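You operate a simulated robot arm through the tools that you are given. There is no shell and no other tool.

You run a simulated robot arm. Do the job below in one go: nothing can be reset, and whatever is moved stays where it is left.

Task
Lap chip 26 flat, rinse and blot it, and lay it on the lit flatness glass.

It is judged by the outcome, as a careful person would: the job done as asked, and still so three seconds after it is handed in. It fails if anything else is knocked over, pushed out of place, dropped, spilled or broken.

Robot
A 7-joint arm with a two-finger parallel gripper, fixed in place. Base frame: the origin is on the floor under the middle of its stand, x ahead of it, y to its left, z up; the work surface is at about z = 767. Readings come in mm, degrees, newtons and seconds.
With the tool pointing down near the work surface it reaches from about 220 to 680 mm from the base axis. Its first joint turns from -66.0 to 66.0 degrees. Payload 2.4 kg.
The tool frame sits at the grasp point between the pads (the TCP): z along the fingers, y along the line on which they close. The tips reach 30 mm beyond it. The gripper opens to 94 mm. The fingers are 28 mm wide and 10 mm thick; the gripper's body (50 by 96 mm) begins 55 mm behind the TCP.
Orientation is that of the tool frame in the base frame, as [roll, pitch, yaw] about the fixed x, y, z axes, in that order (R = Rz(yaw) Ry(pitch) Rx(roll)). With the fingers straight down and closing along the base's y, the tool's x points along the base's -x, its y along +y and its z along -z.

Tools
- The arm moves only by the tool drive_tool. Its arguments are lists of equal length, an entry for each row: "claw": the finger opening in mm, from 0 to 94; "translation": the shift along the tool's x, y, z in mm, a list of three; "turn": the turn, a rotation vector about the tool's x, y, z in rad, a list of three. In form: {"claw": [claw, ...], "translation": [[dx, dy, dz], ...], "turn": [[ax, ay, az], ...]}. A call has 1 to 20 rows; each row is the pose to reach, as a shift and turn from the pose commanded when the call began, along the tool's axes at that moment. Rows are played at 5 a second. More than 50 mm and 8.6 degrees between two rows, or a gripper value outside its range, and nothing of the call is played. A pose out of reach is approached as far as the arm can. The call stops where the force on the tool passes 40 N (or 10 N more than at its start, if that is more) or the arm is blocked; 0.2 s more then pass. Each finger travels about 153 mm/s and halts on what it meets, pressing with about 32 N; the grip force reading is that of the motor and also rises with nothing between the fingers. The clock runs only during rows and for 0.2 s after the last one: add rows that repeat a pose to give the fingers time. It gives the time, the measured TCP pose, the force on the tool (base axes), the opening and the grip force at its end, in the units of the frame above (readings bear some noise), with the torque about the TCP (base axes, N m) and any sound that the robot's microphone picked up.
- Cameras (640 x 400 px; columns grow to the right, rows downward): "scene" is fixed at [35.3, 476.1, 1435.9]; the picture's right is [-0.76, -0.65, 0.00], its down [-0.43, 0.49, -0.76] and it looks along [0.50, -0.57, -0.65] (base axes); focal length 315 px, centre (320, 200). "wrist" rides on the gripper at [76, 14, -102] in the tool frame; the picture's right is [-0.18, 0.98, 0.00], its down [-0.75, -0.14, -0.64] and it looks along [-0.63, -0.12, 0.77] (tool axes); focal length 243 px, centre (320, 200). There is no depth. A picture from a camera that has moved, and an enlarged one, comes with that camera's place and axes in the base frame and with its lens.
- get_image(camera): a new picture of that camera. The clock stands still meanwhile.
- zoom(camera, box): a new picture of the part [left, top, right, bottom] of that camera's present view, enlarged. The clock stands still meanwhile.
- finish_job(): hands the job in; it is judged then, once.

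Nothing tells you positions but the pictures and the camera data. Unless the task says otherwise, let go and move clear before handing in.

The tools are called after ">>>" by a JSON object that holds its "api" and its "payload". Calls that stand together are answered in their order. drive_tool: Moves the arm, as the interface text tells. Its arguments: {"type":"object","properties":{"claw":{"type":"array","items":{"type":"number"}},"translation":{"type":"array","items":{"type":"array","items":{"type":"number"}}},"turn":{"type":"array","items":{"type":"array","items":{"type":"number"}}}},"required":["claw","translation","turn"]} The other tools are called the same way: get_image (camera) takes a picture; zoom (camera, box) takes an enlarged picture of a part of a camera's view; finish_job () hands the job in.

At the start:

```text
time_s: 0.0
eef_pos: [325.6, -178.8, 1123.2]
orientation: [180.0, 0.0, -180.0]
force: [-0.5, 0.3, -0.1]
moment: [0.03, 0.01, -0.01]
opening: 94.1
finger_force: 0.1
```

scene: 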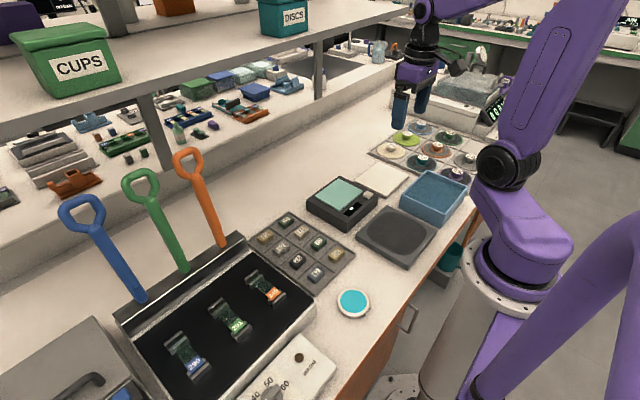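
wrist: 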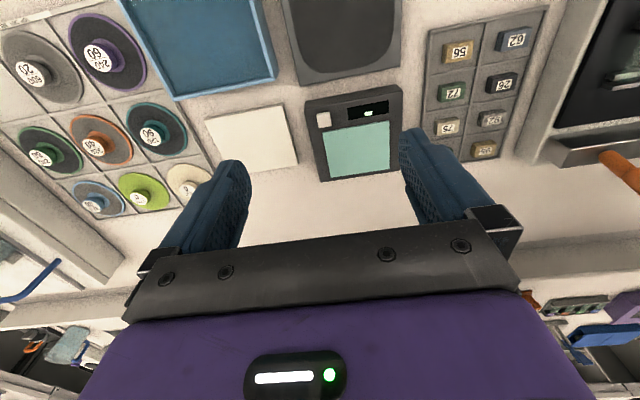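

I see a bench with a chip tray, a lit-type device (dark box with a green window), a dark lapping plate, a blue water tray, a white blotter and a rack of lapping discs. I'll zoom in on the details before moving.

>>> {"api": "zoom", "payload": {"camera": "scene", "box": [230, 190, 390, 290]}}

>>> {"api": "zoom", "payload": {"camera": "scene", "box": [340, 100, 500, 200]}}

>>> {"api": "zoom", "payload": {"camera": "scene", "box": [300, 150, 480, 270]}}

>>> {"api": "zoom", "payload": {"camera": "scene", "box": [110, 230, 380, 400]}}

>>> {"api": "zoom", "payload": {"camera": "wrist", "box": [0, 0, 240, 220]}}

>>> {"api": "zoom", "payload": {"camera": "wrist", "box": [280, 0, 560, 190]}}

```text
4.00 times, centred on (310, 240) of scene
camera zoom: at [35.3, 476.1, 1435.9], right [-0.76, -0.65, 0.0], down [-0.43, 0.49, -0.76], along [0.5, -0.57, -0.65], focal length 1259 px, centre (360, 40)
```

zoom: 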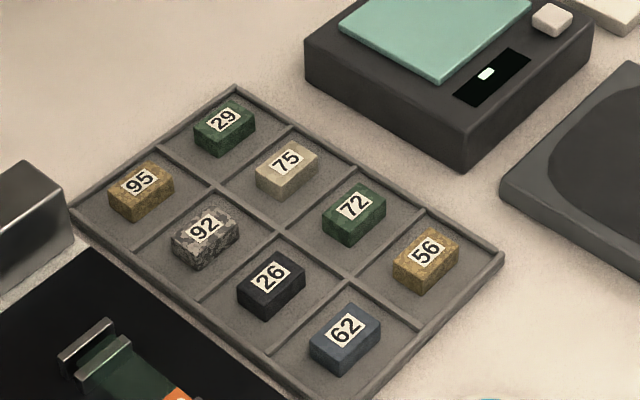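

```text
4.00 times, centred on (420, 150) of scene
camera zoom: at [35.3, 476.1, 1435.9], right [-0.76, -0.65, 0.0], down [-0.43, 0.49, -0.76], along [0.5, -0.57, -0.65], focal length 1259 px, centre (-80, 400)
```

zoom: 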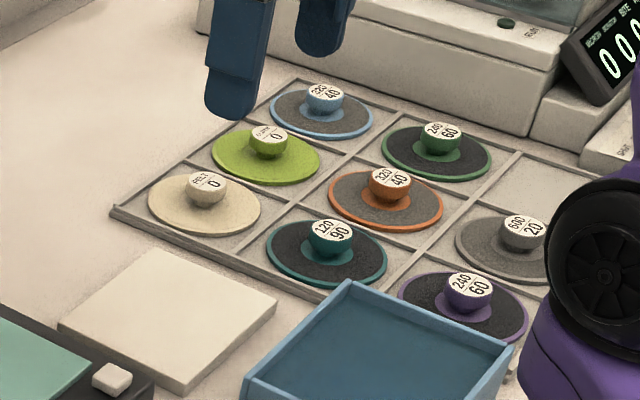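

```text
3.33 times, centred on (390, 210) of scene
camera zoom: at [35.3, 476.1, 1435.9], right [-0.76, -0.65, 0.0], down [-0.43, 0.49, -0.76], along [0.5, -0.57, -0.65], focal length 1049 px, centre (87, 167)
```

zoom: 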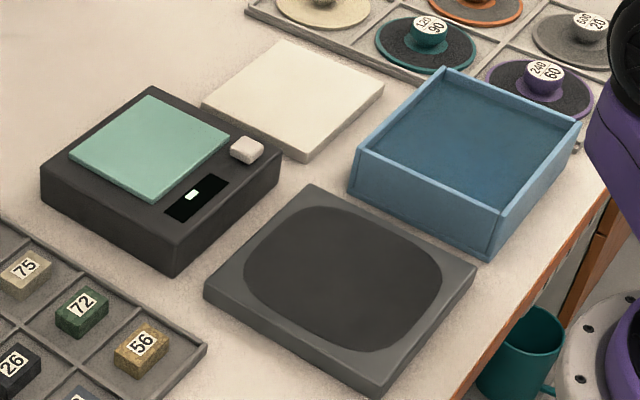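

```text
2.35 times, centred on (245, 315) of scene
camera zoom: at [35.3, 476.1, 1435.9], right [-0.76, -0.65, 0.0], down [-0.43, 0.49, -0.76], along [0.5, -0.57, -0.65], focal length 740 px, centre (496, -71)
```

zoom: 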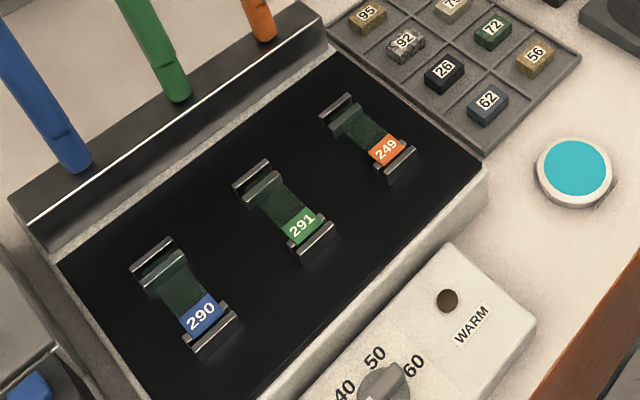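

```text
1.82 times, centred on (120, 110) of wrist
camera zoom: at [249.6, -164.2, 1224.2], right [0.18, 0.98, 0.0], down [0.75, -0.14, 0.64], along [0.63, -0.12, -0.77], focal length 441 px, centre (684, 364)
```

zoom: 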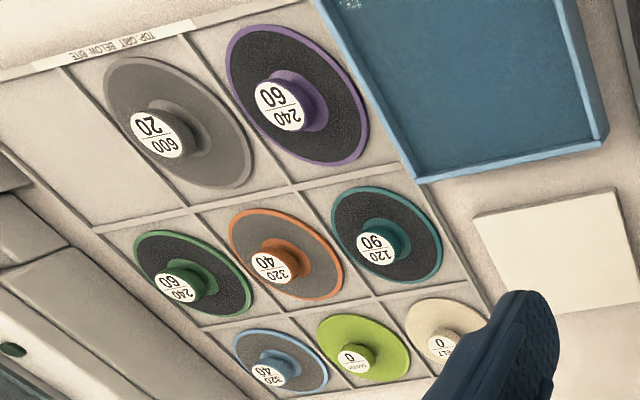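

```text
2.11 times, centred on (420, 95) of wrist
camera zoom: at [249.6, -164.2, 1224.2], right [0.18, 0.98, 0.0], down [0.75, -0.14, 0.64], along [0.63, -0.12, -0.77], focal length 511 px, centre (110, 421)
```

zoom: 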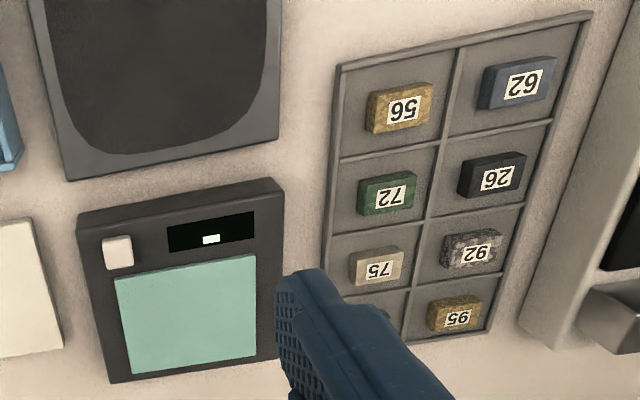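

I've located chip 26 in the front row of the tray. Next I'm looking more closely at the machine beyond the discs, the disc labels, the glass and the other fixtures to understand what each one does.

>>> {"api": "zoom", "payload": {"camera": "scene", "box": [420, 60, 540, 160]}}

>>> {"api": "zoom", "payload": {"camera": "scene", "box": [300, 170, 390, 235]}}

>>> {"api": "zoom", "payload": {"camera": "scene", "box": [350, 200, 450, 270]}}

>>> {"api": "zoom", "payload": {"camera": "scene", "box": [220, 320, 360, 400]}}

>>> {"api": "zoom", "payload": {"camera": "scene", "box": [480, 0, 640, 100]}}

>>> {"api": "zoom", "payload": {"camera": "wrist", "box": [200, 0, 420, 190]}}

```text
4.00 times, centred on (480, 110) of scene
camera zoom: at [35.3, 476.1, 1435.9], right [-0.76, -0.65, 0.0], down [-0.43, 0.49, -0.76], along [0.5, -0.57, -0.65], focal length 1259 px, centre (-320, 560)
```

zoom: 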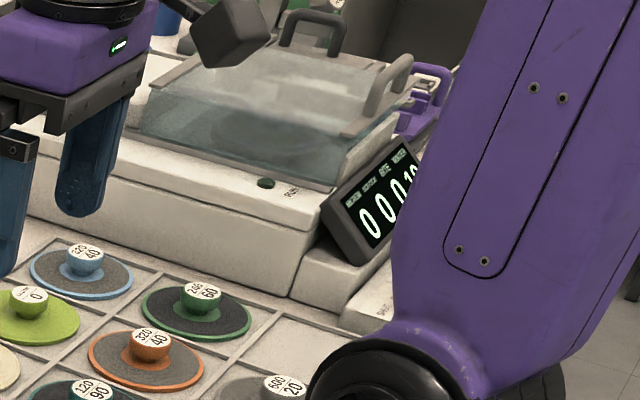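

```text
6.15 times, centred on (345, 202) of scene
camera zoom: at [35.3, 476.1, 1435.9], right [-0.76, -0.65, 0.0], down [-0.43, 0.49, -0.76], along [0.5, -0.57, -0.65], focal length 1936 px, centre (166, 185)
```

zoom: 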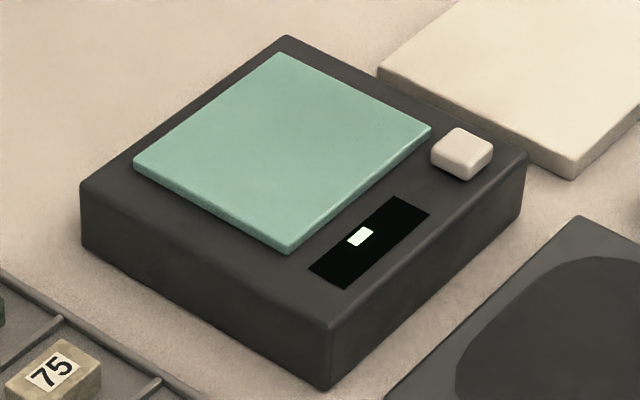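

```text
5.71 times, centred on (400, 235) of scene
camera zoom: at [35.3, 476.1, 1435.9], right [-0.76, -0.65, 0.0], down [-0.43, 0.49, -0.76], along [0.5, -0.57, -0.65], focal length 1798 px, centre (-137, 0)
```

zoom: 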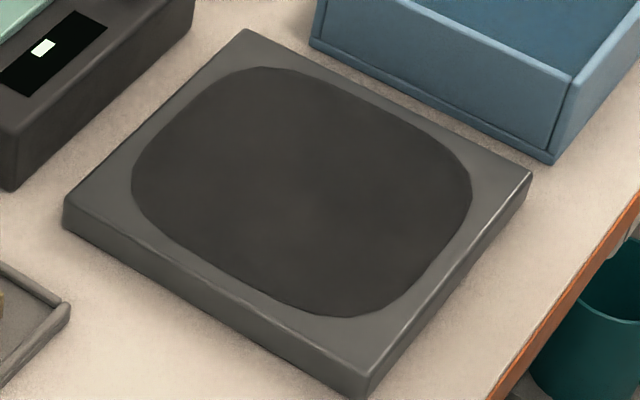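

```text
4.57 times, centred on (290, 360) of scene
camera zoom: at [35.3, 476.1, 1435.9], right [-0.76, -0.65, 0.0], down [-0.43, 0.49, -0.76], along [0.5, -0.57, -0.65], focal length 1438 px, centre (457, -531)
```

zoom: 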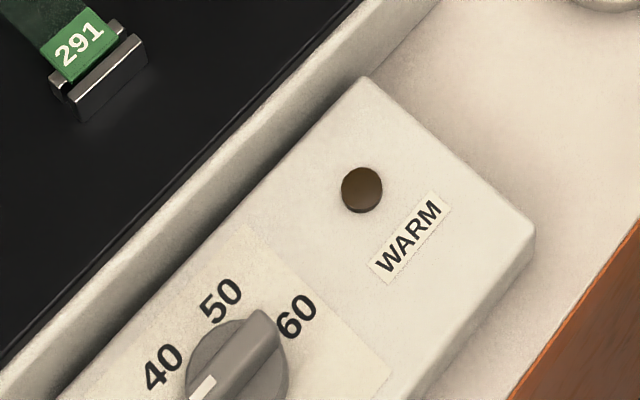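

```text
4.00 times, centred on (560, 50) of scene
camera zoom: at [35.3, 476.1, 1435.9], right [-0.76, -0.65, 0.0], down [-0.43, 0.49, -0.76], along [0.5, -0.57, -0.65], focal length 1259 px, centre (-640, 800)
```

zoom: 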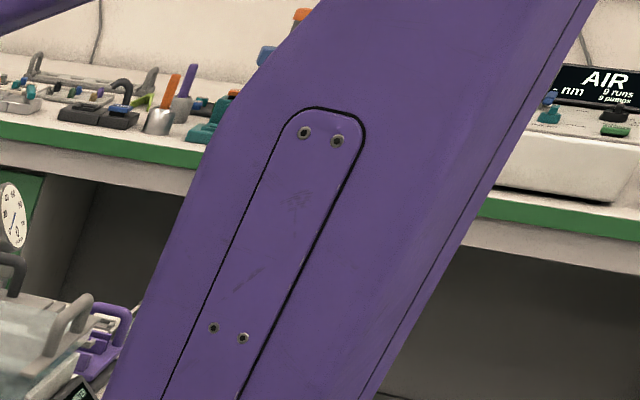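

```text
2.11 times, centred on (310, 95) of wrist
camera zoom: at [249.6, -164.2, 1224.2], right [0.18, 0.98, 0.0], down [0.75, -0.14, 0.64], along [0.63, -0.12, -0.77], focal length 511 px, centre (341, 421)
```

zoom: 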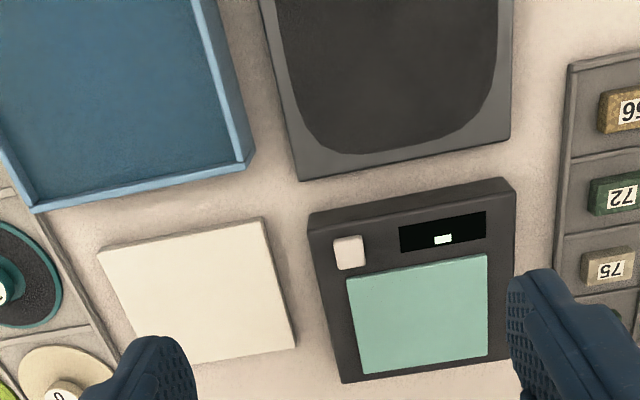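

The dark slab looks like the lap plate, the blue tray the rinse, the white pad the blotter, and the dark box with the green window the flatness glass, with a button on it. I'll move the wrist camera over the chip tray at a safe height for a closer look.

>>> {"api": "drive_tool", "payload": {"claw": [94, 94, 94, 94, 94, 94, 94, 94, 94, 94, 94], "translation": [[0, 30, 19], [0, 60, 38], [0, 90, 57], [0, 120, 76], [0, 150, 95], [0, 180, 114], [0, 210, 133], [0, 240, 152], [0, 270, 171], [0, 300, 190], [0, 300, 190]], "turn": [[0, 0, 0], [0, 0, 0], [0, 0, 0], [0, 0, 0], [0, 0, 0], [0, 0, 0], [0, 0, 0], [0, 0, 0], [0, 0, 0], [0, 0, 0], [0, 0, 0]]}}

>>> {"api": "get_image", "payload": {"camera": "wrist"}}

>>> {"api": "get_image", "payload": {"camera": "scene"}}

```text
time_s: 2.4
eef_pos: [324.9, 121.4, 935.0]
orientation: [180.0, 0.0, 179.8]
force: [0.1, 0.1, 0.1]
moment: [0.03, 0.0, 0.0]
opening: 94.1
finger_force: 0.1
```

```text
taken
camera wrist: at [249.1, 136.5, 1037.0], right [0.19, 0.98, 0.0], down [0.75, -0.14, 0.64], along [0.63, -0.12, -0.77], focal length 243 px, centre (320, 200)
```

wrist: 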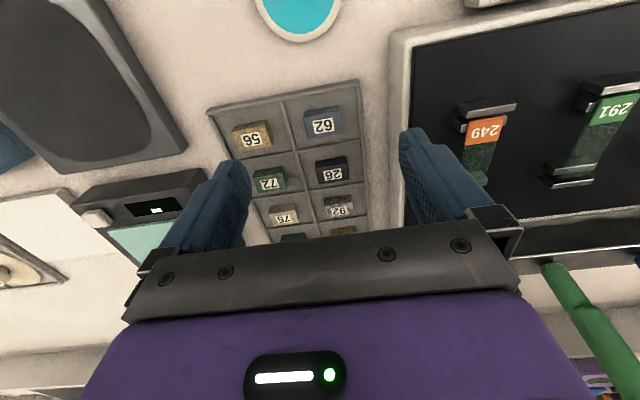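

```text
taken
```

scene: 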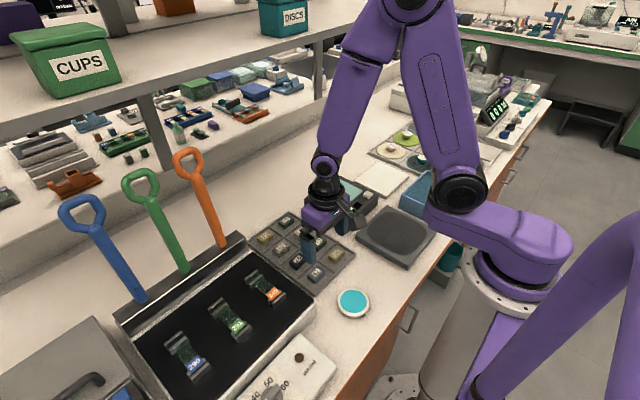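

Chip 26 is near (415, 118). I'm zooming in on the tray from here to measure the chip and its cell.

>>> {"api": "zoom", "payload": {"camera": "wrist", "box": [200, 70, 400, 240]}}

>>> {"api": "zoom", "payload": {"camera": "wrist", "box": [70, 150, 220, 270]}}

>>> {"api": "zoom", "payload": {"camera": "scene", "box": [240, 200, 360, 300]}}

```text
2.35 times, centred on (300, 155) of wrist
camera zoom: at [249.1, 136.5, 1037.0], right [0.19, 0.98, 0.0], down [0.75, -0.14, 0.64], along [0.63, -0.12, -0.77], focal length 571 px, centre (367, 306)
```

zoom: 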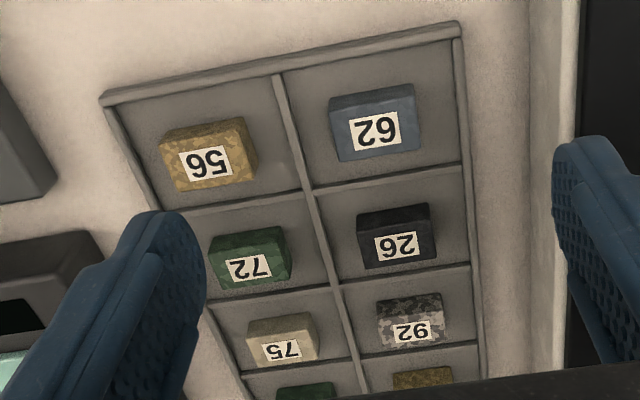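

```text
3.33 times, centred on (145, 210) of wrist
camera zoom: at [249.1, 136.5, 1037.0], right [0.19, 0.98, 0.0], down [0.75, -0.14, 0.64], along [0.63, -0.12, -0.77], focal length 809 px, centre (903, 167)
```

zoom: 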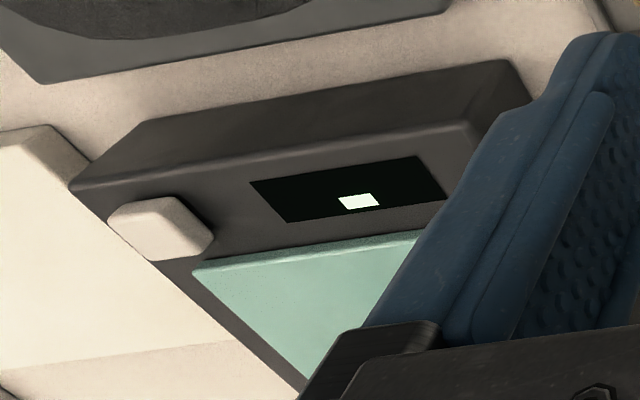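

```text
4.00 times, centred on (300, 250) of scene
camera zoom: at [35.3, 476.2, 1435.9], right [-0.76, -0.65, 0.0], down [-0.43, 0.49, -0.76], along [0.5, -0.57, -0.65], focal length 1259 px, centre (400, 0)
```

zoom: 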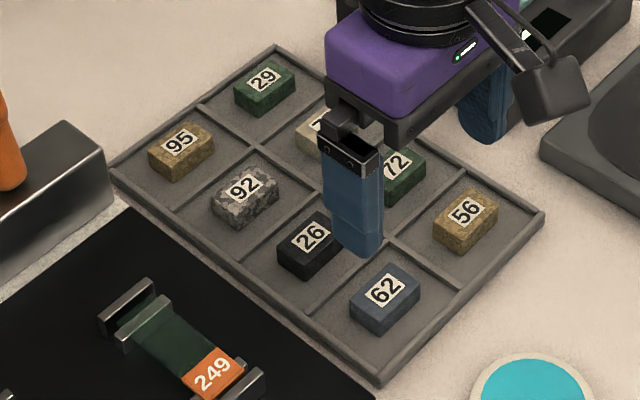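

I need finer detail on chip 26 itself before choosing the grasp.

>>> {"api": "zoom", "payload": {"camera": "wrist", "box": [300, 130, 370, 190]}}

>>> {"api": "zoom", "payload": {"camera": "scene", "box": [285, 235, 345, 280]}}

```text
6.67 times, centred on (335, 160) of wrist
camera zoom: at [249.1, 136.5, 1037.0], right [0.19, 0.98, 0.0], down [0.75, -0.14, 0.64], along [0.63, -0.12, -0.77], focal length 1618 px, centre (220, 467)
```

zoom: 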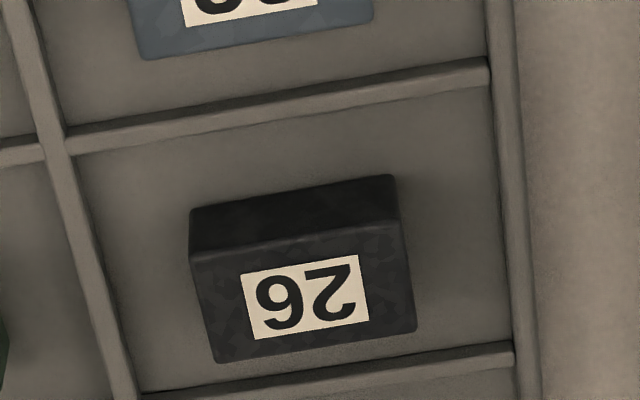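

```text
8.89 times, centred on (315, 258) of scene
camera zoom: at [35.3, 476.2, 1435.9], right [-0.76, -0.65, 0.0], down [-0.43, 0.49, -0.76], along [0.5, -0.57, -0.65], focal length 2797 px, centre (364, -311)
```

zoom: 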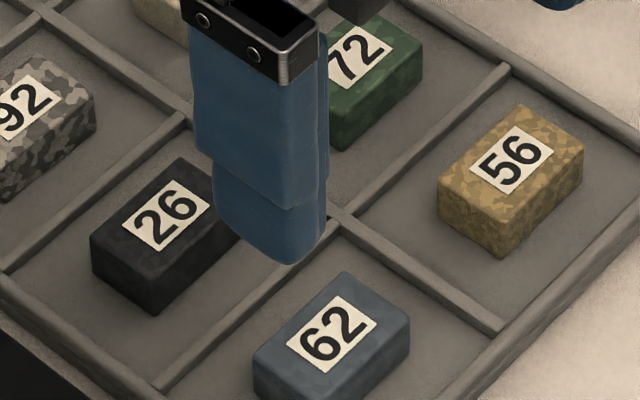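

Chip 26 measures about 24 × 38 × 15 mm and is centred near (417, 121) in a 60 × 75 mm cell. I'll check the round cyan item at the bench edge and then view the plate, glass and trays from closer up.

>>> {"api": "zoom", "payload": {"camera": "scene", "box": [320, 270, 390, 330]}}

>>> {"api": "drive_tool", "payload": {"claw": [94, 94, 94, 94, 94, 94, 94, 94], "translation": [[10, -35, -5], [20, -70, -10], [30, -105, -15], [40, -140, -20], [50, -175, -25], [60, -210, -30], [70, -245, -35], [70, -245, -35]], "turn": [[0, 0, 0], [0, 0, 0], [0, 0, 0], [0, 0, 0], [0, 0, 0], [0, 0, 0], [0, 0, 0], [0, 0, 0]]}}

>>> {"api": "get_image", "payload": {"camera": "wrist"}}

>>> {"api": "zoom", "payload": {"camera": "wrist", "box": [220, 40, 440, 200]}}

```text
6.67 times, centred on (355, 300) of scene
camera zoom: at [35.3, 476.2, 1435.9], right [-0.76, -0.65, 0.0], down [-0.43, 0.49, -0.76], along [0.5, -0.57, -0.65], focal length 2098 px, centre (87, -467)
```

zoom: 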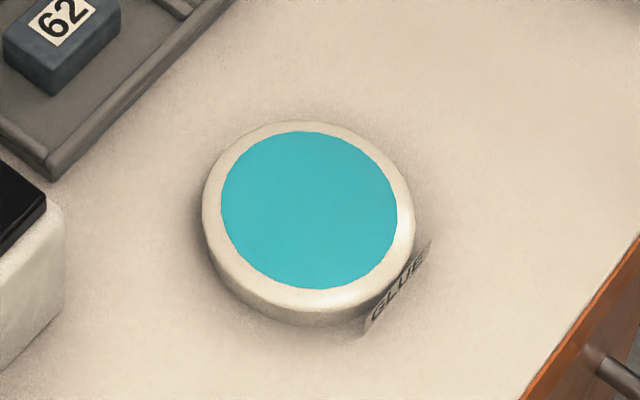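

```text
time_s: 4.2
eef_pos: [265.8, -122.8, 971.0]
orientation: [180.0, 0.0, 180.0]
force: [0.2, 0.0, 0.1]
moment: [-0.02, 0.04, -0.03]
opening: 94.1
finger_force: 0.1
out of reach, approached as far as the arm can: row 7, 8
```

```text
taken
camera wrist: at [190.2, -108.7, 1072.8], right [0.18, 0.98, 0.0], down [0.75, -0.14, 0.64], along [0.63, -0.12, -0.77], focal length 243 px, centre (320, 200)
```

wrist: 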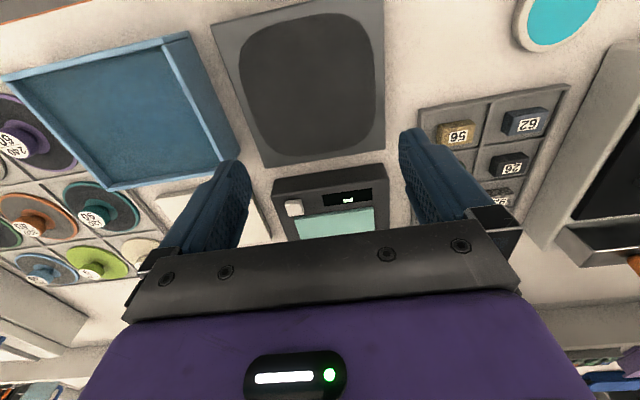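

```text
2.50 times, centred on (330, 120) of wrist
camera zoom: at [190.2, -108.7, 1072.8], right [0.18, 0.98, 0.0], down [0.75, -0.14, 0.64], along [0.63, -0.12, -0.77], focal length 606 px, centre (295, 400)
```

zoom: 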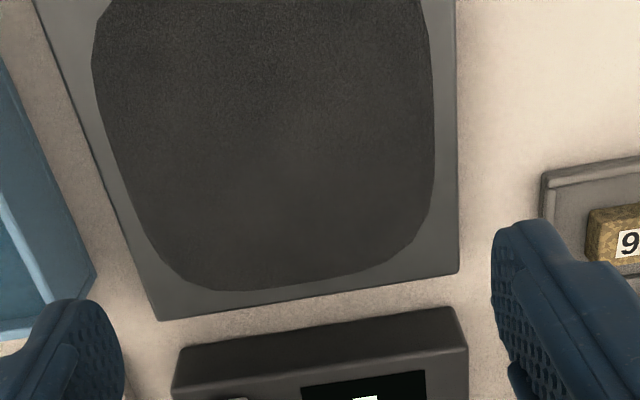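

The cyan dish is labelled GLUE, so it isn't part of this job. The lap plate spans roughly x 193–359 and y −218 to −53. Next I'm looking at the glass unit's display and button.

>>> {"api": "zoom", "payload": {"camera": "wrist", "box": [260, 160, 400, 250]}}

>>> {"api": "zoom", "payload": {"camera": "scene", "box": [380, 150, 480, 230]}}

>>> {"api": "zoom", "payload": {"camera": "wrist", "box": [0, 20, 260, 200]}}

```text
4.44 times, centred on (330, 205) of wrist
camera zoom: at [190.2, -108.7, 1072.8], right [0.18, 0.98, 0.0], down [0.75, -0.14, 0.64], along [0.63, -0.12, -0.77], focal length 1078 px, centre (276, 178)
```

zoom: 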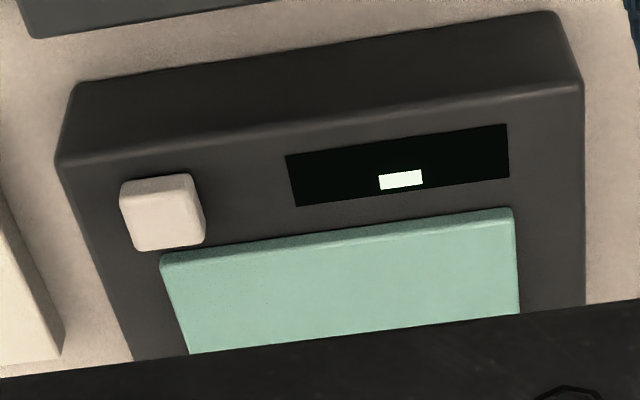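

```text
5.00 times, centred on (430, 190) of scene
camera zoom: at [35.3, 476.1, 1435.9], right [-0.76, -0.65, 0.0], down [-0.43, 0.49, -0.76], along [0.5, -0.57, -0.65], focal length 1573 px, centre (-230, 250)
```

zoom: 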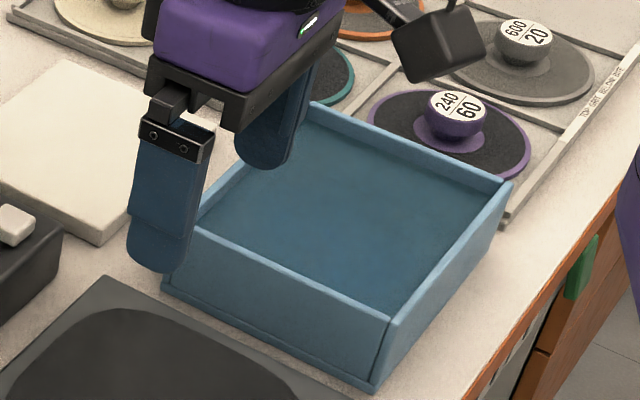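

```text
2.22 times, centred on (130, 110) of wrist
camera zoom: at [190.2, -108.7, 1072.8], right [0.18, 0.98, 0.0], down [0.75, -0.14, 0.64], along [0.63, -0.12, -0.77], focal length 539 px, centre (742, 400)
```

zoom: 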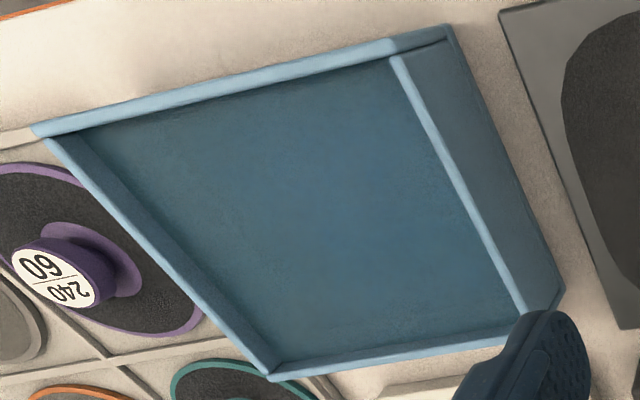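

The unit's black display shows only a small pale mark. The button is near (413, −188) and the glass spans about x 434–535, y −195 to −76. I'll go closer to the unit to pin down the button.

>>> {"api": "drive_tool", "payload": {"claw": [60, 30, 0, 0, 0], "translation": [[-30, -15, 10], [-60, -30, 20], [-90, -45, 30], [-100, -50, 35], [-100, -50, 35]], "turn": [[0, 0, 0], [0, 0, 0], [0, 0, 0], [0, 0, 0], [0, 0, 0]]}}

>>> {"api": "get_image", "payload": {"camera": "wrist"}}

>>> {"api": "zoom", "payload": {"camera": "wrist", "box": [220, 60, 420, 190]}}

```text
time_s: 5.4
eef_pos: [366.3, -173.4, 933.8]
orientation: [-179.9, -0.1, -180.0]
force: [0.3, 0.1, 0.0]
moment: [-0.02, -0.01, 0.03]
opening: 0.0
finger_force: 32.3
```

```text
taken
camera wrist: at [291.1, -159.3, 1035.9], right [0.18, 0.98, 0.0], down [0.75, -0.14, 0.64], along [0.63, -0.12, -0.77], focal length 243 px, centre (320, 200)
```

wrist: 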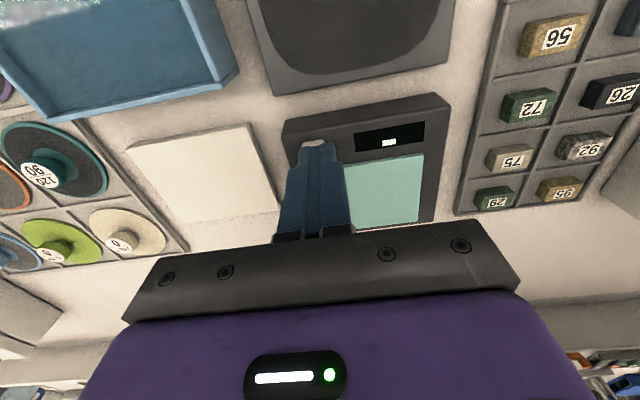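

```text
3.08 times, centred on (320, 125) of wrist
camera zoom: at [291.1, -159.3, 1035.9], right [0.18, 0.98, 0.0], down [0.75, -0.14, 0.64], along [0.63, -0.12, -0.77], focal length 746 px, centre (320, 431)
```

zoom: 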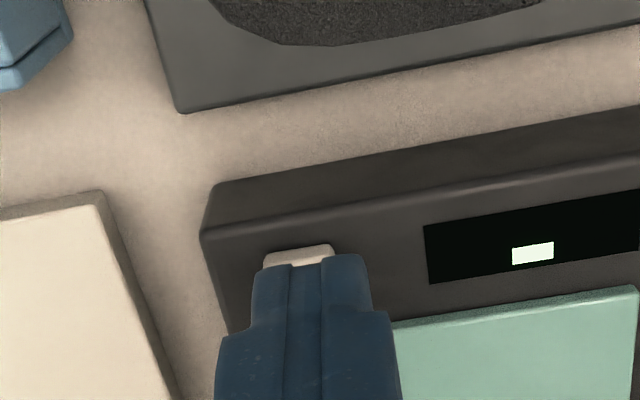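

The button is centred near (411, −187) with its top at about z 815. I'll bring the closed fingertips to 20 mm above it before pressing.

>>> {"api": "drive_tool", "payload": {"claw": [0, 0, 0, 0, 0], "translation": [[-25, -7, 10], [-45, -14, 25], [-45, -14, 45], [-45, -14, 69], [-45, -14, 69]], "turn": [[0, 0, 0], [0, 0, 0], [0, 0, 0], [0, 0, 0], [0, 0, 0]]}}

>>> {"api": "get_image", "payload": {"camera": "wrist"}}

>>> {"api": "zoom", "payload": {"camera": "scene", "box": [300, 160, 400, 230]}}

```text
time_s: 6.6
eef_pos: [411.8, -187.1, 866.1]
orientation: [180.0, 0.1, -179.9]
force: [0.5, -0.5, 0.1]
moment: [-0.01, -0.01, -0.01]
opening: 0.0
finger_force: 32.6
```

```text
taken
camera wrist: at [335.6, -172.9, 968.6], right [0.18, 0.98, 0.0], down [0.75, -0.14, 0.64], along [0.63, -0.12, -0.77], focal length 243 px, centre (320, 200)
```

wrist: 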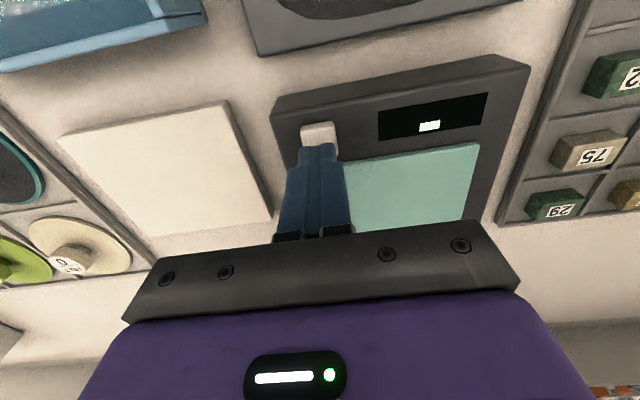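

```text
5.71 times, centred on (350, 195) of scene
camera zoom: at [35.3, 476.1, 1435.9], right [-0.76, -0.65, 0.0], down [-0.43, 0.49, -0.76], along [0.5, -0.57, -0.65], focal length 1798 px, centre (149, 229)
```

zoom: 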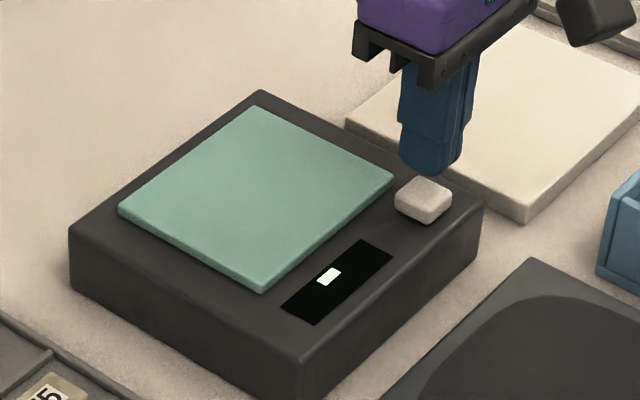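

The fingertips are right above the button. I'll lower in small steps and watch the force.

>>> {"api": "drive_tool", "payload": {"claw": [0, 0, 0, 0, 0, 0, 0, 0], "translation": [[0, 0, 5], [0, 0, 10], [0, 0, 13], [0, 0, 15], [0, 0, 17], [0, 0, 18], [0, 0, 19], [0, 0, 20]], "turn": [[0, 0, 0], [0, 0, 0], [0, 0, 0], [0, 0, 0], [0, 0, 0], [0, 0, 0], [0, 0, 0], [0, 0, 0]]}}

>>> {"api": "zoom", "payload": {"camera": "scene", "box": [300, 160, 400, 230]}}

```text
time_s: 8.4
eef_pos: [412.4, -185.7, 846.3]
orientation: [179.9, -0.1, 179.9]
force: [0.1, 0.5, 1.1]
moment: [0.0, -0.01, -0.01]
opening: 0.1
finger_force: 32.0
```

```text
5.71 times, centred on (350, 195) of scene
camera zoom: at [35.3, 476.1, 1435.9], right [-0.76, -0.65, 0.0], down [-0.43, 0.49, -0.76], along [0.5, -0.57, -0.65], focal length 1798 px, centre (149, 229)
```

zoom: 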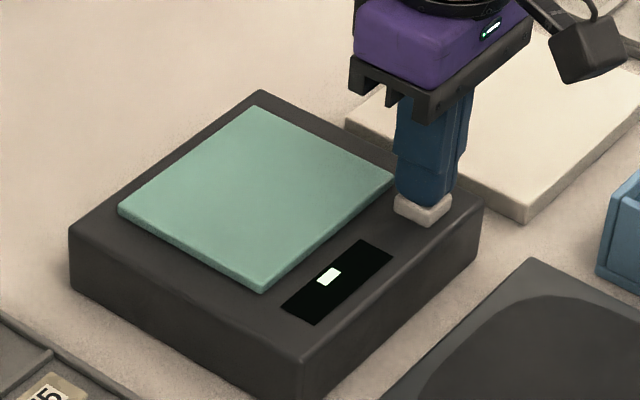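

Contact is just starting (about 1 N). I'll press a few more millimetres, release, and listen and look for a change.

>>> {"api": "drive_tool", "payload": {"claw": [0, 0, 0, 0, 0, 0], "translation": [[0, 0, 1], [0, 0, 2], [0, 0, 3], [0, 0, 4], [0, 0, 5], [0, 0, 5]], "turn": [[0, 0, 0], [0, 0, 0], [0, 0, 0], [0, 0, 0], [0, 0, 0], [0, 0, 0]]}}

>>> {"api": "zoom", "payload": {"camera": "scene", "box": [300, 160, 400, 230]}}

```text
time_s: 9.8
eef_pos: [410.3, -186.9, 841.0]
orientation: [-179.9, 0.0, 179.9]
force: [-1.7, -2.2, 9.9]
moment: [-0.08, 0.05, 0.0]
opening: 0.1
finger_force: 31.7
heard: click
```

```text
5.71 times, centred on (350, 195) of scene
camera zoom: at [35.1, 476.1, 1436.0], right [-0.76, -0.65, 0.0], down [-0.43, 0.49, -0.76], along [0.5, -0.57, -0.65], focal length 1798 px, centre (149, 229)
```

zoom: 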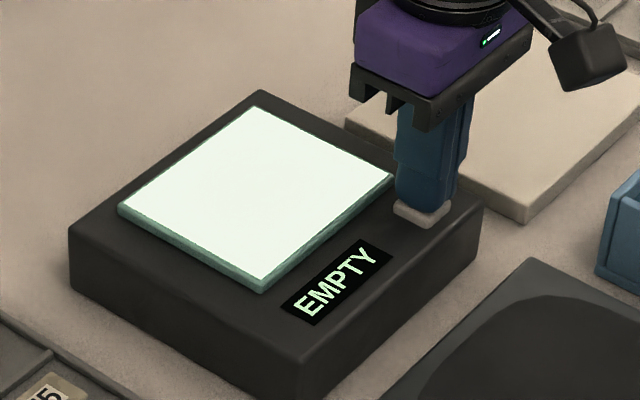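

The lamp clicked on, the glass is lit and the display reads EMPTY. I'll lift off and go back to hover over chip 26 with a moderate opening.

>>> {"api": "drive_tool", "payload": {"claw": [0, 0, 0, 10, 25, 40, 48, 48, 48, 48, 48, 48], "translation": [[0, 0, -5], [0, 0, -40], [0, 0, -75], [0, 40, -80], [-1, 80, -80], [-2, 120, -80], [-3, 160, -80], [-4, 200, -80], [-5, 240, -80], [-6, 280, -70], [-6, 307, -50], [-6, 307, -30]], "turn": [[0, 0, 0], [0, 0, 0], [0, 0, 0], [0, 0, 0], [0, 0, 0], [0, 0, 0], [0, 0, 0], [0, 0, 0], [0, 0, 0], [0, 0, 0], [0, 0, 0], [0, 0, 0]]}}

>>> {"api": "get_image", "payload": {"camera": "wrist"}}

>>> {"api": "zoom", "payload": {"camera": "wrist", "box": [250, 90, 400, 190]}}

>>> {"api": "zoom", "payload": {"camera": "scene", "box": [250, 190, 390, 290]}}

```text
time_s: 12.4
eef_pos: [417.9, 121.1, 869.3]
orientation: [-179.9, -0.1, 179.8]
force: [-0.2, -0.4, 0.1]
moment: [0.0, 0.02, 0.02]
opening: 47.8
finger_force: 0.0
```

```text
taken
camera wrist: at [342.2, 136.0, 971.8], right [0.19, 0.98, 0.0], down [0.75, -0.14, 0.64], along [0.63, -0.12, -0.77], focal length 243 px, centre (320, 200)
```

wrist: 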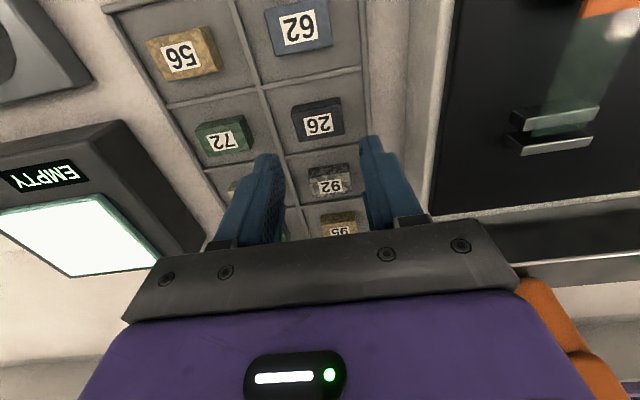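

```text
4.00 times, centred on (325, 140) of wrist
camera zoom: at [342.2, 136.0, 971.8], right [0.19, 0.98, 0.0], down [0.75, -0.14, 0.64], along [0.63, -0.12, -0.77], focal length 970 px, centre (300, 440)
```

zoom: 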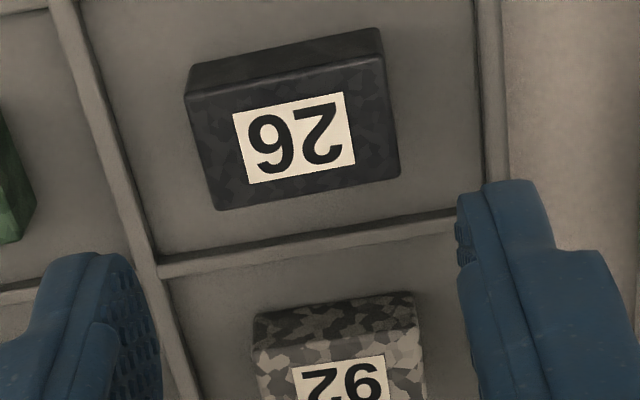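

```text
4.00 times, centred on (320, 240) of scene
camera zoom: at [35.2, 476.2, 1435.9], right [-0.76, -0.65, 0.0], down [-0.43, 0.49, -0.76], along [0.5, -0.57, -0.65], focal length 1259 px, centre (320, 40)
```

zoom: 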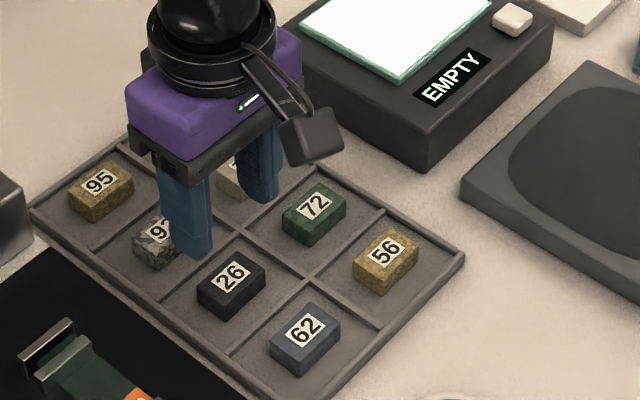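

My closer estimate puts chip 26 at (418, 120.6), right under the tool. I'll descend with a 48 mm opening, stop just beside the chip's top, and check the clearances.

>>> {"api": "drive_tool", "payload": {"claw": [48, 48, 48, 48, 48, 48, 48], "translation": [[0, 0, 15], [0, 0, 30], [0, 0, 40], [0, 0, 47], [0, 0, 52], [0, 0, 56], [0, 0, 56]], "turn": [[0, 0, 0], [0, 0, 0], [0, 0, 0], [0, 0, 0], [0, 0, 0], [0, 0, 0], [0, 0, 0]]}}

>>> {"api": "get_image", "payload": {"camera": "wrist"}}

>>> {"api": "zoom", "payload": {"camera": "wrist", "box": [240, 90, 400, 200]}}

>>> {"api": "zoom", "payload": {"camera": "scene", "box": [270, 210, 350, 280]}}

```text
time_s: 14.0
eef_pos: [417.2, 119.8, 814.5]
orientation: [-180.0, 0.0, 179.9]
force: [-0.5, -0.4, 0.3]
moment: [0.0, -0.02, 0.01]
opening: 47.9
finger_force: 0.1
```

```text
taken
camera wrist: at [342.2, 134.3, 916.0], right [0.18, 0.98, 0.0], down [0.75, -0.14, 0.64], along [0.63, -0.12, -0.77], focal length 243 px, centre (320, 200)
```

wrist: 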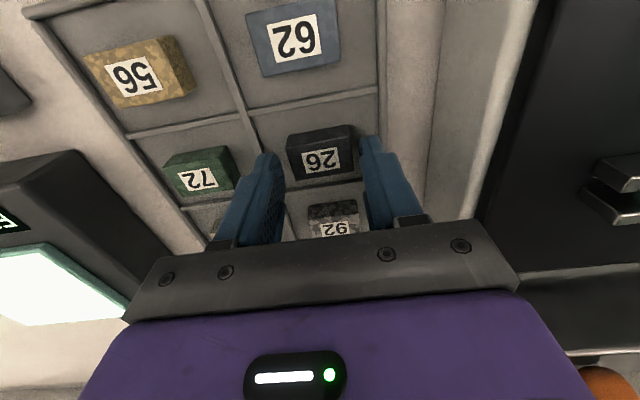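

```text
3.64 times, centred on (320, 145) of wrist
camera zoom: at [342.2, 134.3, 916.0], right [0.18, 0.98, 0.0], down [0.75, -0.14, 0.64], along [0.63, -0.12, -0.77], focal length 882 px, centre (320, 400)
```

zoom: 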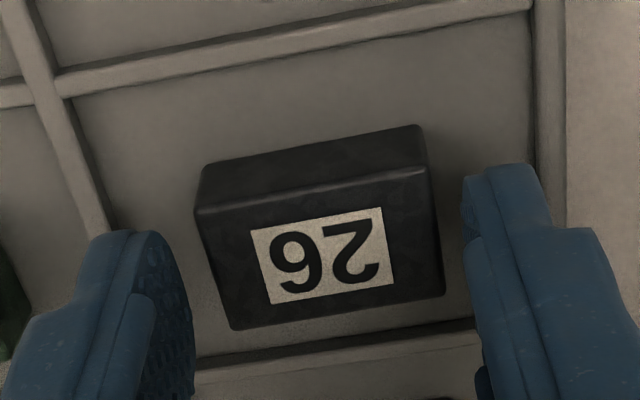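

```text
5.71 times, centred on (310, 245) of scene
camera zoom: at [35.3, 476.1, 1435.9], right [-0.76, -0.65, 0.0], down [-0.43, 0.49, -0.76], along [0.5, -0.57, -0.65], focal length 1798 px, centre (377, -57)
```

zoom: 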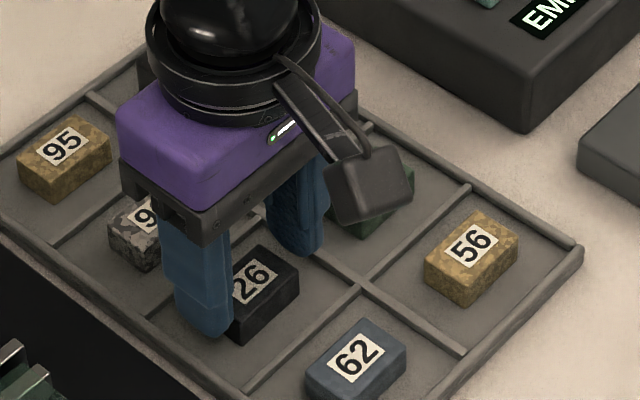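

Clearances look even on both sides, with about 5 mm gaps. I'll lower the tips to about 3.5 mm above the chip's base and close on it.

>>> {"api": "drive_tool", "payload": {"claw": [48, 48, 48, 48, 44, 41, 38, 34, 30, 30, 30], "translation": [[0, 0, 4], [0, 0, 7], [0, 0, 9], [0, 0, 9], [0, 0, 9], [0, 0, 9], [0, 0, 9], [0, 0, 9], [0, 0, 9], [0, 0, 9], [0, 0, 9]], "turn": [[0, 0, 0], [0, 0, 0], [0, 0, 0], [0, 0, 0], [0, 0, 0], [0, 0, 0], [0, 0, 0], [0, 0, 0], [0, 0, 0], [0, 0, 0], [0, 0, 0]]}}

>>> {"api": "zoom", "payload": {"camera": "wrist", "box": [240, 90, 400, 200]}}

>>> {"api": "zoom", "payload": {"camera": "scene", "box": [270, 210, 350, 280]}}

```text
time_s: 16.4
eef_pos: [417.3, 120.7, 804.4]
orientation: [-180.0, 0.0, 180.0]
force: [0.0, 0.4, -0.2]
moment: [0.03, -0.02, 0.0]
opening: 38.8
finger_force: 32.0
```

```text
3.64 times, centred on (320, 145) of wrist
camera zoom: at [341.2, 134.7, 907.0], right [0.18, 0.98, 0.0], down [0.75, -0.14, 0.64], along [0.63, -0.12, -0.77], focal length 882 px, centre (320, 400)
```

zoom: 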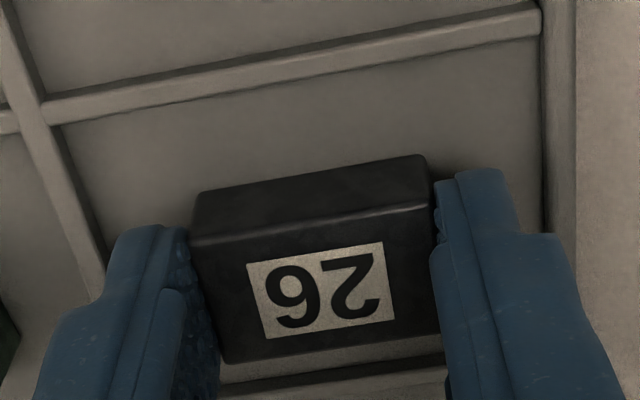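

```text
5.71 times, centred on (310, 245) of scene
camera zoom: at [35.3, 476.1, 1435.9], right [-0.76, -0.65, 0.0], down [-0.43, 0.49, -0.76], along [0.5, -0.57, -0.65], focal length 1798 px, centre (377, -57)
```

zoom: 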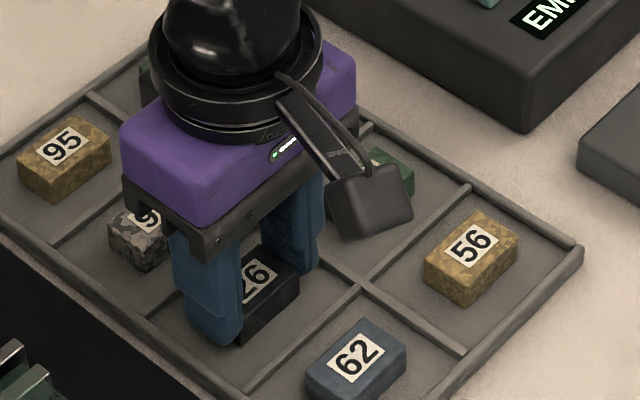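

The chip is gripped, with the opening stopped at 38.8 mm and 32 N. I'll lift it straight up and check that the hold is square.

>>> {"api": "drive_tool", "payload": {"claw": [30, 30, 30, 30, 30, 30, 30], "translation": [[0, 0, -5], [0, 0, -12], [0, 0, -30], [0, 0, -60], [0, 0, -100], [0, 0, -120], [0, 0, -120]], "turn": [[0, 0, 0], [0, 0, 0], [0, 0, 0], [0, 0, 0], [0, 0, 0], [0, 0, 0], [0, 0, 0]]}}

>>> {"api": "get_image", "payload": {"camera": "wrist"}}

>>> {"api": "zoom", "payload": {"camera": "scene", "box": [260, 170, 360, 260]}}

```text
time_s: 18.0
eef_pos: [417.7, 119.6, 927.6]
orientation: [-180.0, -0.1, -180.0]
force: [-0.6, -1.0, 0.3]
moment: [0.0, 0.03, -0.01]
opening: 39.1
finger_force: 32.7
```

```text
taken
camera wrist: at [342.0, 135.0, 1029.0], right [0.18, 0.98, 0.0], down [0.75, -0.14, 0.64], along [0.63, -0.12, -0.77], focal length 243 px, centre (320, 200)
```

wrist: 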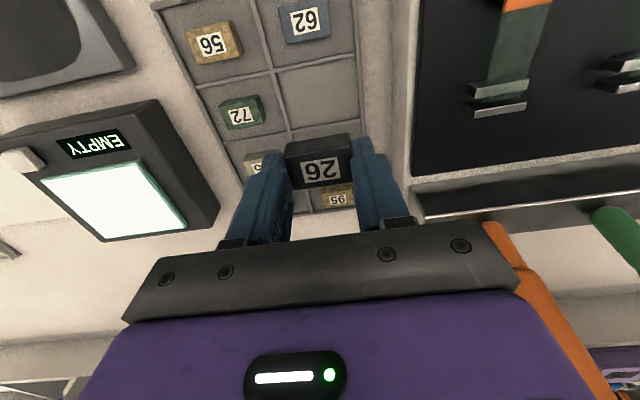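

```text
4.44 times, centred on (310, 215) of scene
camera zoom: at [35.3, 476.1, 1435.9], right [-0.76, -0.65, 0.0], down [-0.43, 0.49, -0.76], along [0.5, -0.57, -0.65], focal length 1398 px, centre (364, 133)
```

zoom: 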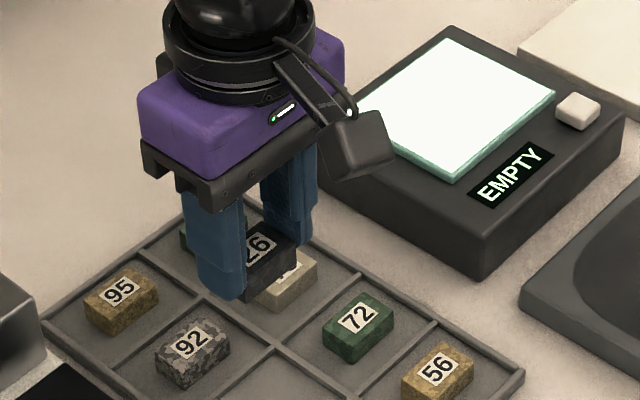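

The chip is lifted cleanly and held square. I'll carry it over to the lap plate centre and stay well above it.

>>> {"api": "drive_tool", "payload": {"claw": [30, 30, 30, 30, 30, 30, 30, 30, 30, 30, 30], "translation": [[15, -32, 0], [30, -64, 0], [45, -96, 0], [60, -128, 0], [75, -160, 0], [90, -192, 0], [105, -224, 0], [118, -255, 0], [123, -257, 30], [128, -257, 60], [128, -257, 80]], "turn": [[0, 0, 0], [0, 0, 0], [0, 0, 0], [0, 0, 0], [0, 0, 0], [0, 0, 0], [0, 0, 0], [0, 0, 0], [0, 0, 0], [0, 0, 0], [0, 0, 0]]}}

>>> {"api": "get_image", "payload": {"camera": "wrist"}}

>>> {"api": "zoom", "payload": {"camera": "scene", "box": [330, 160, 470, 270]}}

```text
time_s: 20.4
eef_pos: [290.2, -135.7, 844.1]
orientation: [180.0, 0.1, 179.9]
force: [0.5, 0.5, -0.4]
moment: [0.01, 0.01, 0.02]
opening: 38.9
finger_force: 31.9
```

```text
taken
camera wrist: at [214.2, -121.8, 946.4], right [0.19, 0.98, 0.0], down [0.75, -0.14, 0.64], along [0.63, -0.12, -0.77], focal length 243 px, centre (320, 200)
```

wrist: 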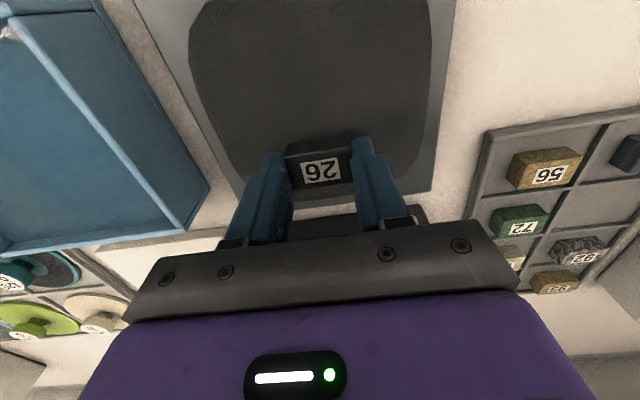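

```text
3.64 times, centred on (400, 215) of scene
camera zoom: at [35.3, 476.1, 1435.9], right [-0.76, -0.65, 0.0], down [-0.43, 0.49, -0.76], along [0.5, -0.57, -0.65], focal length 1144 px, centre (29, 146)
```

zoom: 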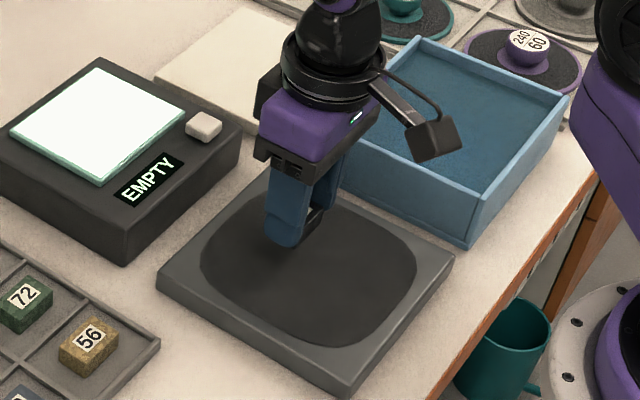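

The chip is over the middle of the lap plate, its base around z 810. I'll lower in small steps to find the surface.

>>> {"api": "drive_tool", "payload": {"claw": [30, 30, 30, 30, 30, 30], "translation": [[0, 0, 10], [0, 0, 18], [0, 0, 22], [0, 0, 24], [0, 0, 25], [0, 0, 26]], "turn": [[0, 0, 0], [0, 0, 0], [0, 0, 0], [0, 0, 0], [0, 0, 0], [0, 0, 0]]}}

>>> {"api": "zoom", "payload": {"camera": "scene", "box": [350, 190, 450, 260]}}

>>> {"api": "zoom", "payload": {"camera": "wrist", "box": [240, 90, 400, 200]}}

```text
time_s: 21.8
eef_pos: [290.4, -136.1, 819.1]
orientation: [180.0, 0.0, 180.0]
force: [0.3, 1.7, 23.9]
moment: [0.1, -0.03, 0.03]
opening: 38.9
finger_force: 31.7
```

```text
5.71 times, centred on (400, 225) of scene
camera zoom: at [35.0, 476.3, 1435.9], right [-0.76, -0.65, 0.0], down [-0.43, 0.49, -0.76], along [0.5, -0.57, -0.65], focal length 1798 px, centre (-137, 57)
```

zoom: 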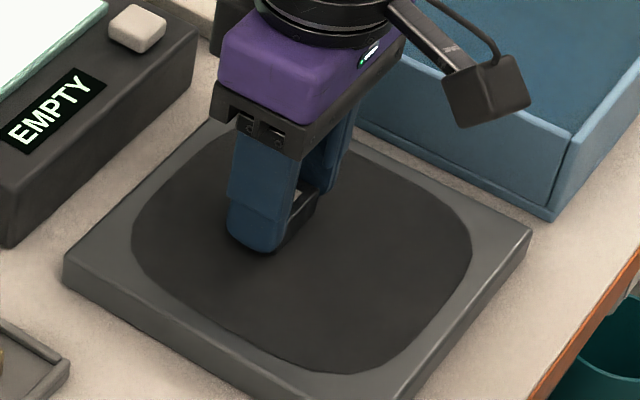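

```text
3.64 times, centred on (320, 145) of wrist
camera zoom: at [213.6, -122.4, 921.7], right [0.18, 0.98, 0.0], down [0.75, -0.14, 0.64], along [0.63, -0.12, -0.77], focal length 882 px, centre (320, 400)
```

zoom: 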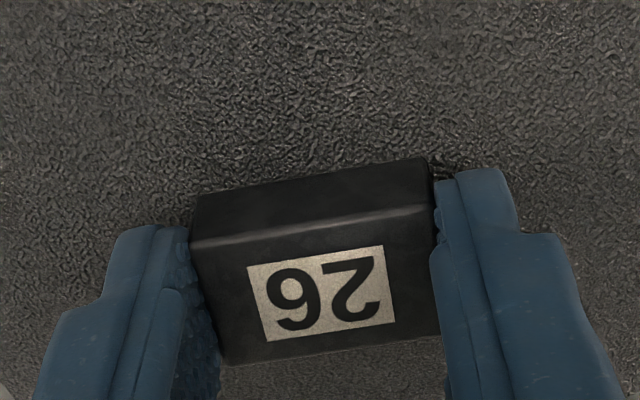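

Contact is made at about 24 N. I'll ease the load to a moderate level before stroking.

>>> {"api": "drive_tool", "payload": {"claw": [30, 30], "translation": [[0, 0, -0.7], [0, 0, -0.7]], "turn": [[0, 0, 0], [0, 0, 0]]}}

```text
time_s: 22.4
eef_pos: [288.6, -137.2, 820.2]
orientation: [179.9, -0.1, 179.9]
force: [1.3, -0.4, 1.5]
moment: [0.0, -0.07, -0.02]
opening: 38.8
finger_force: 32.5
```

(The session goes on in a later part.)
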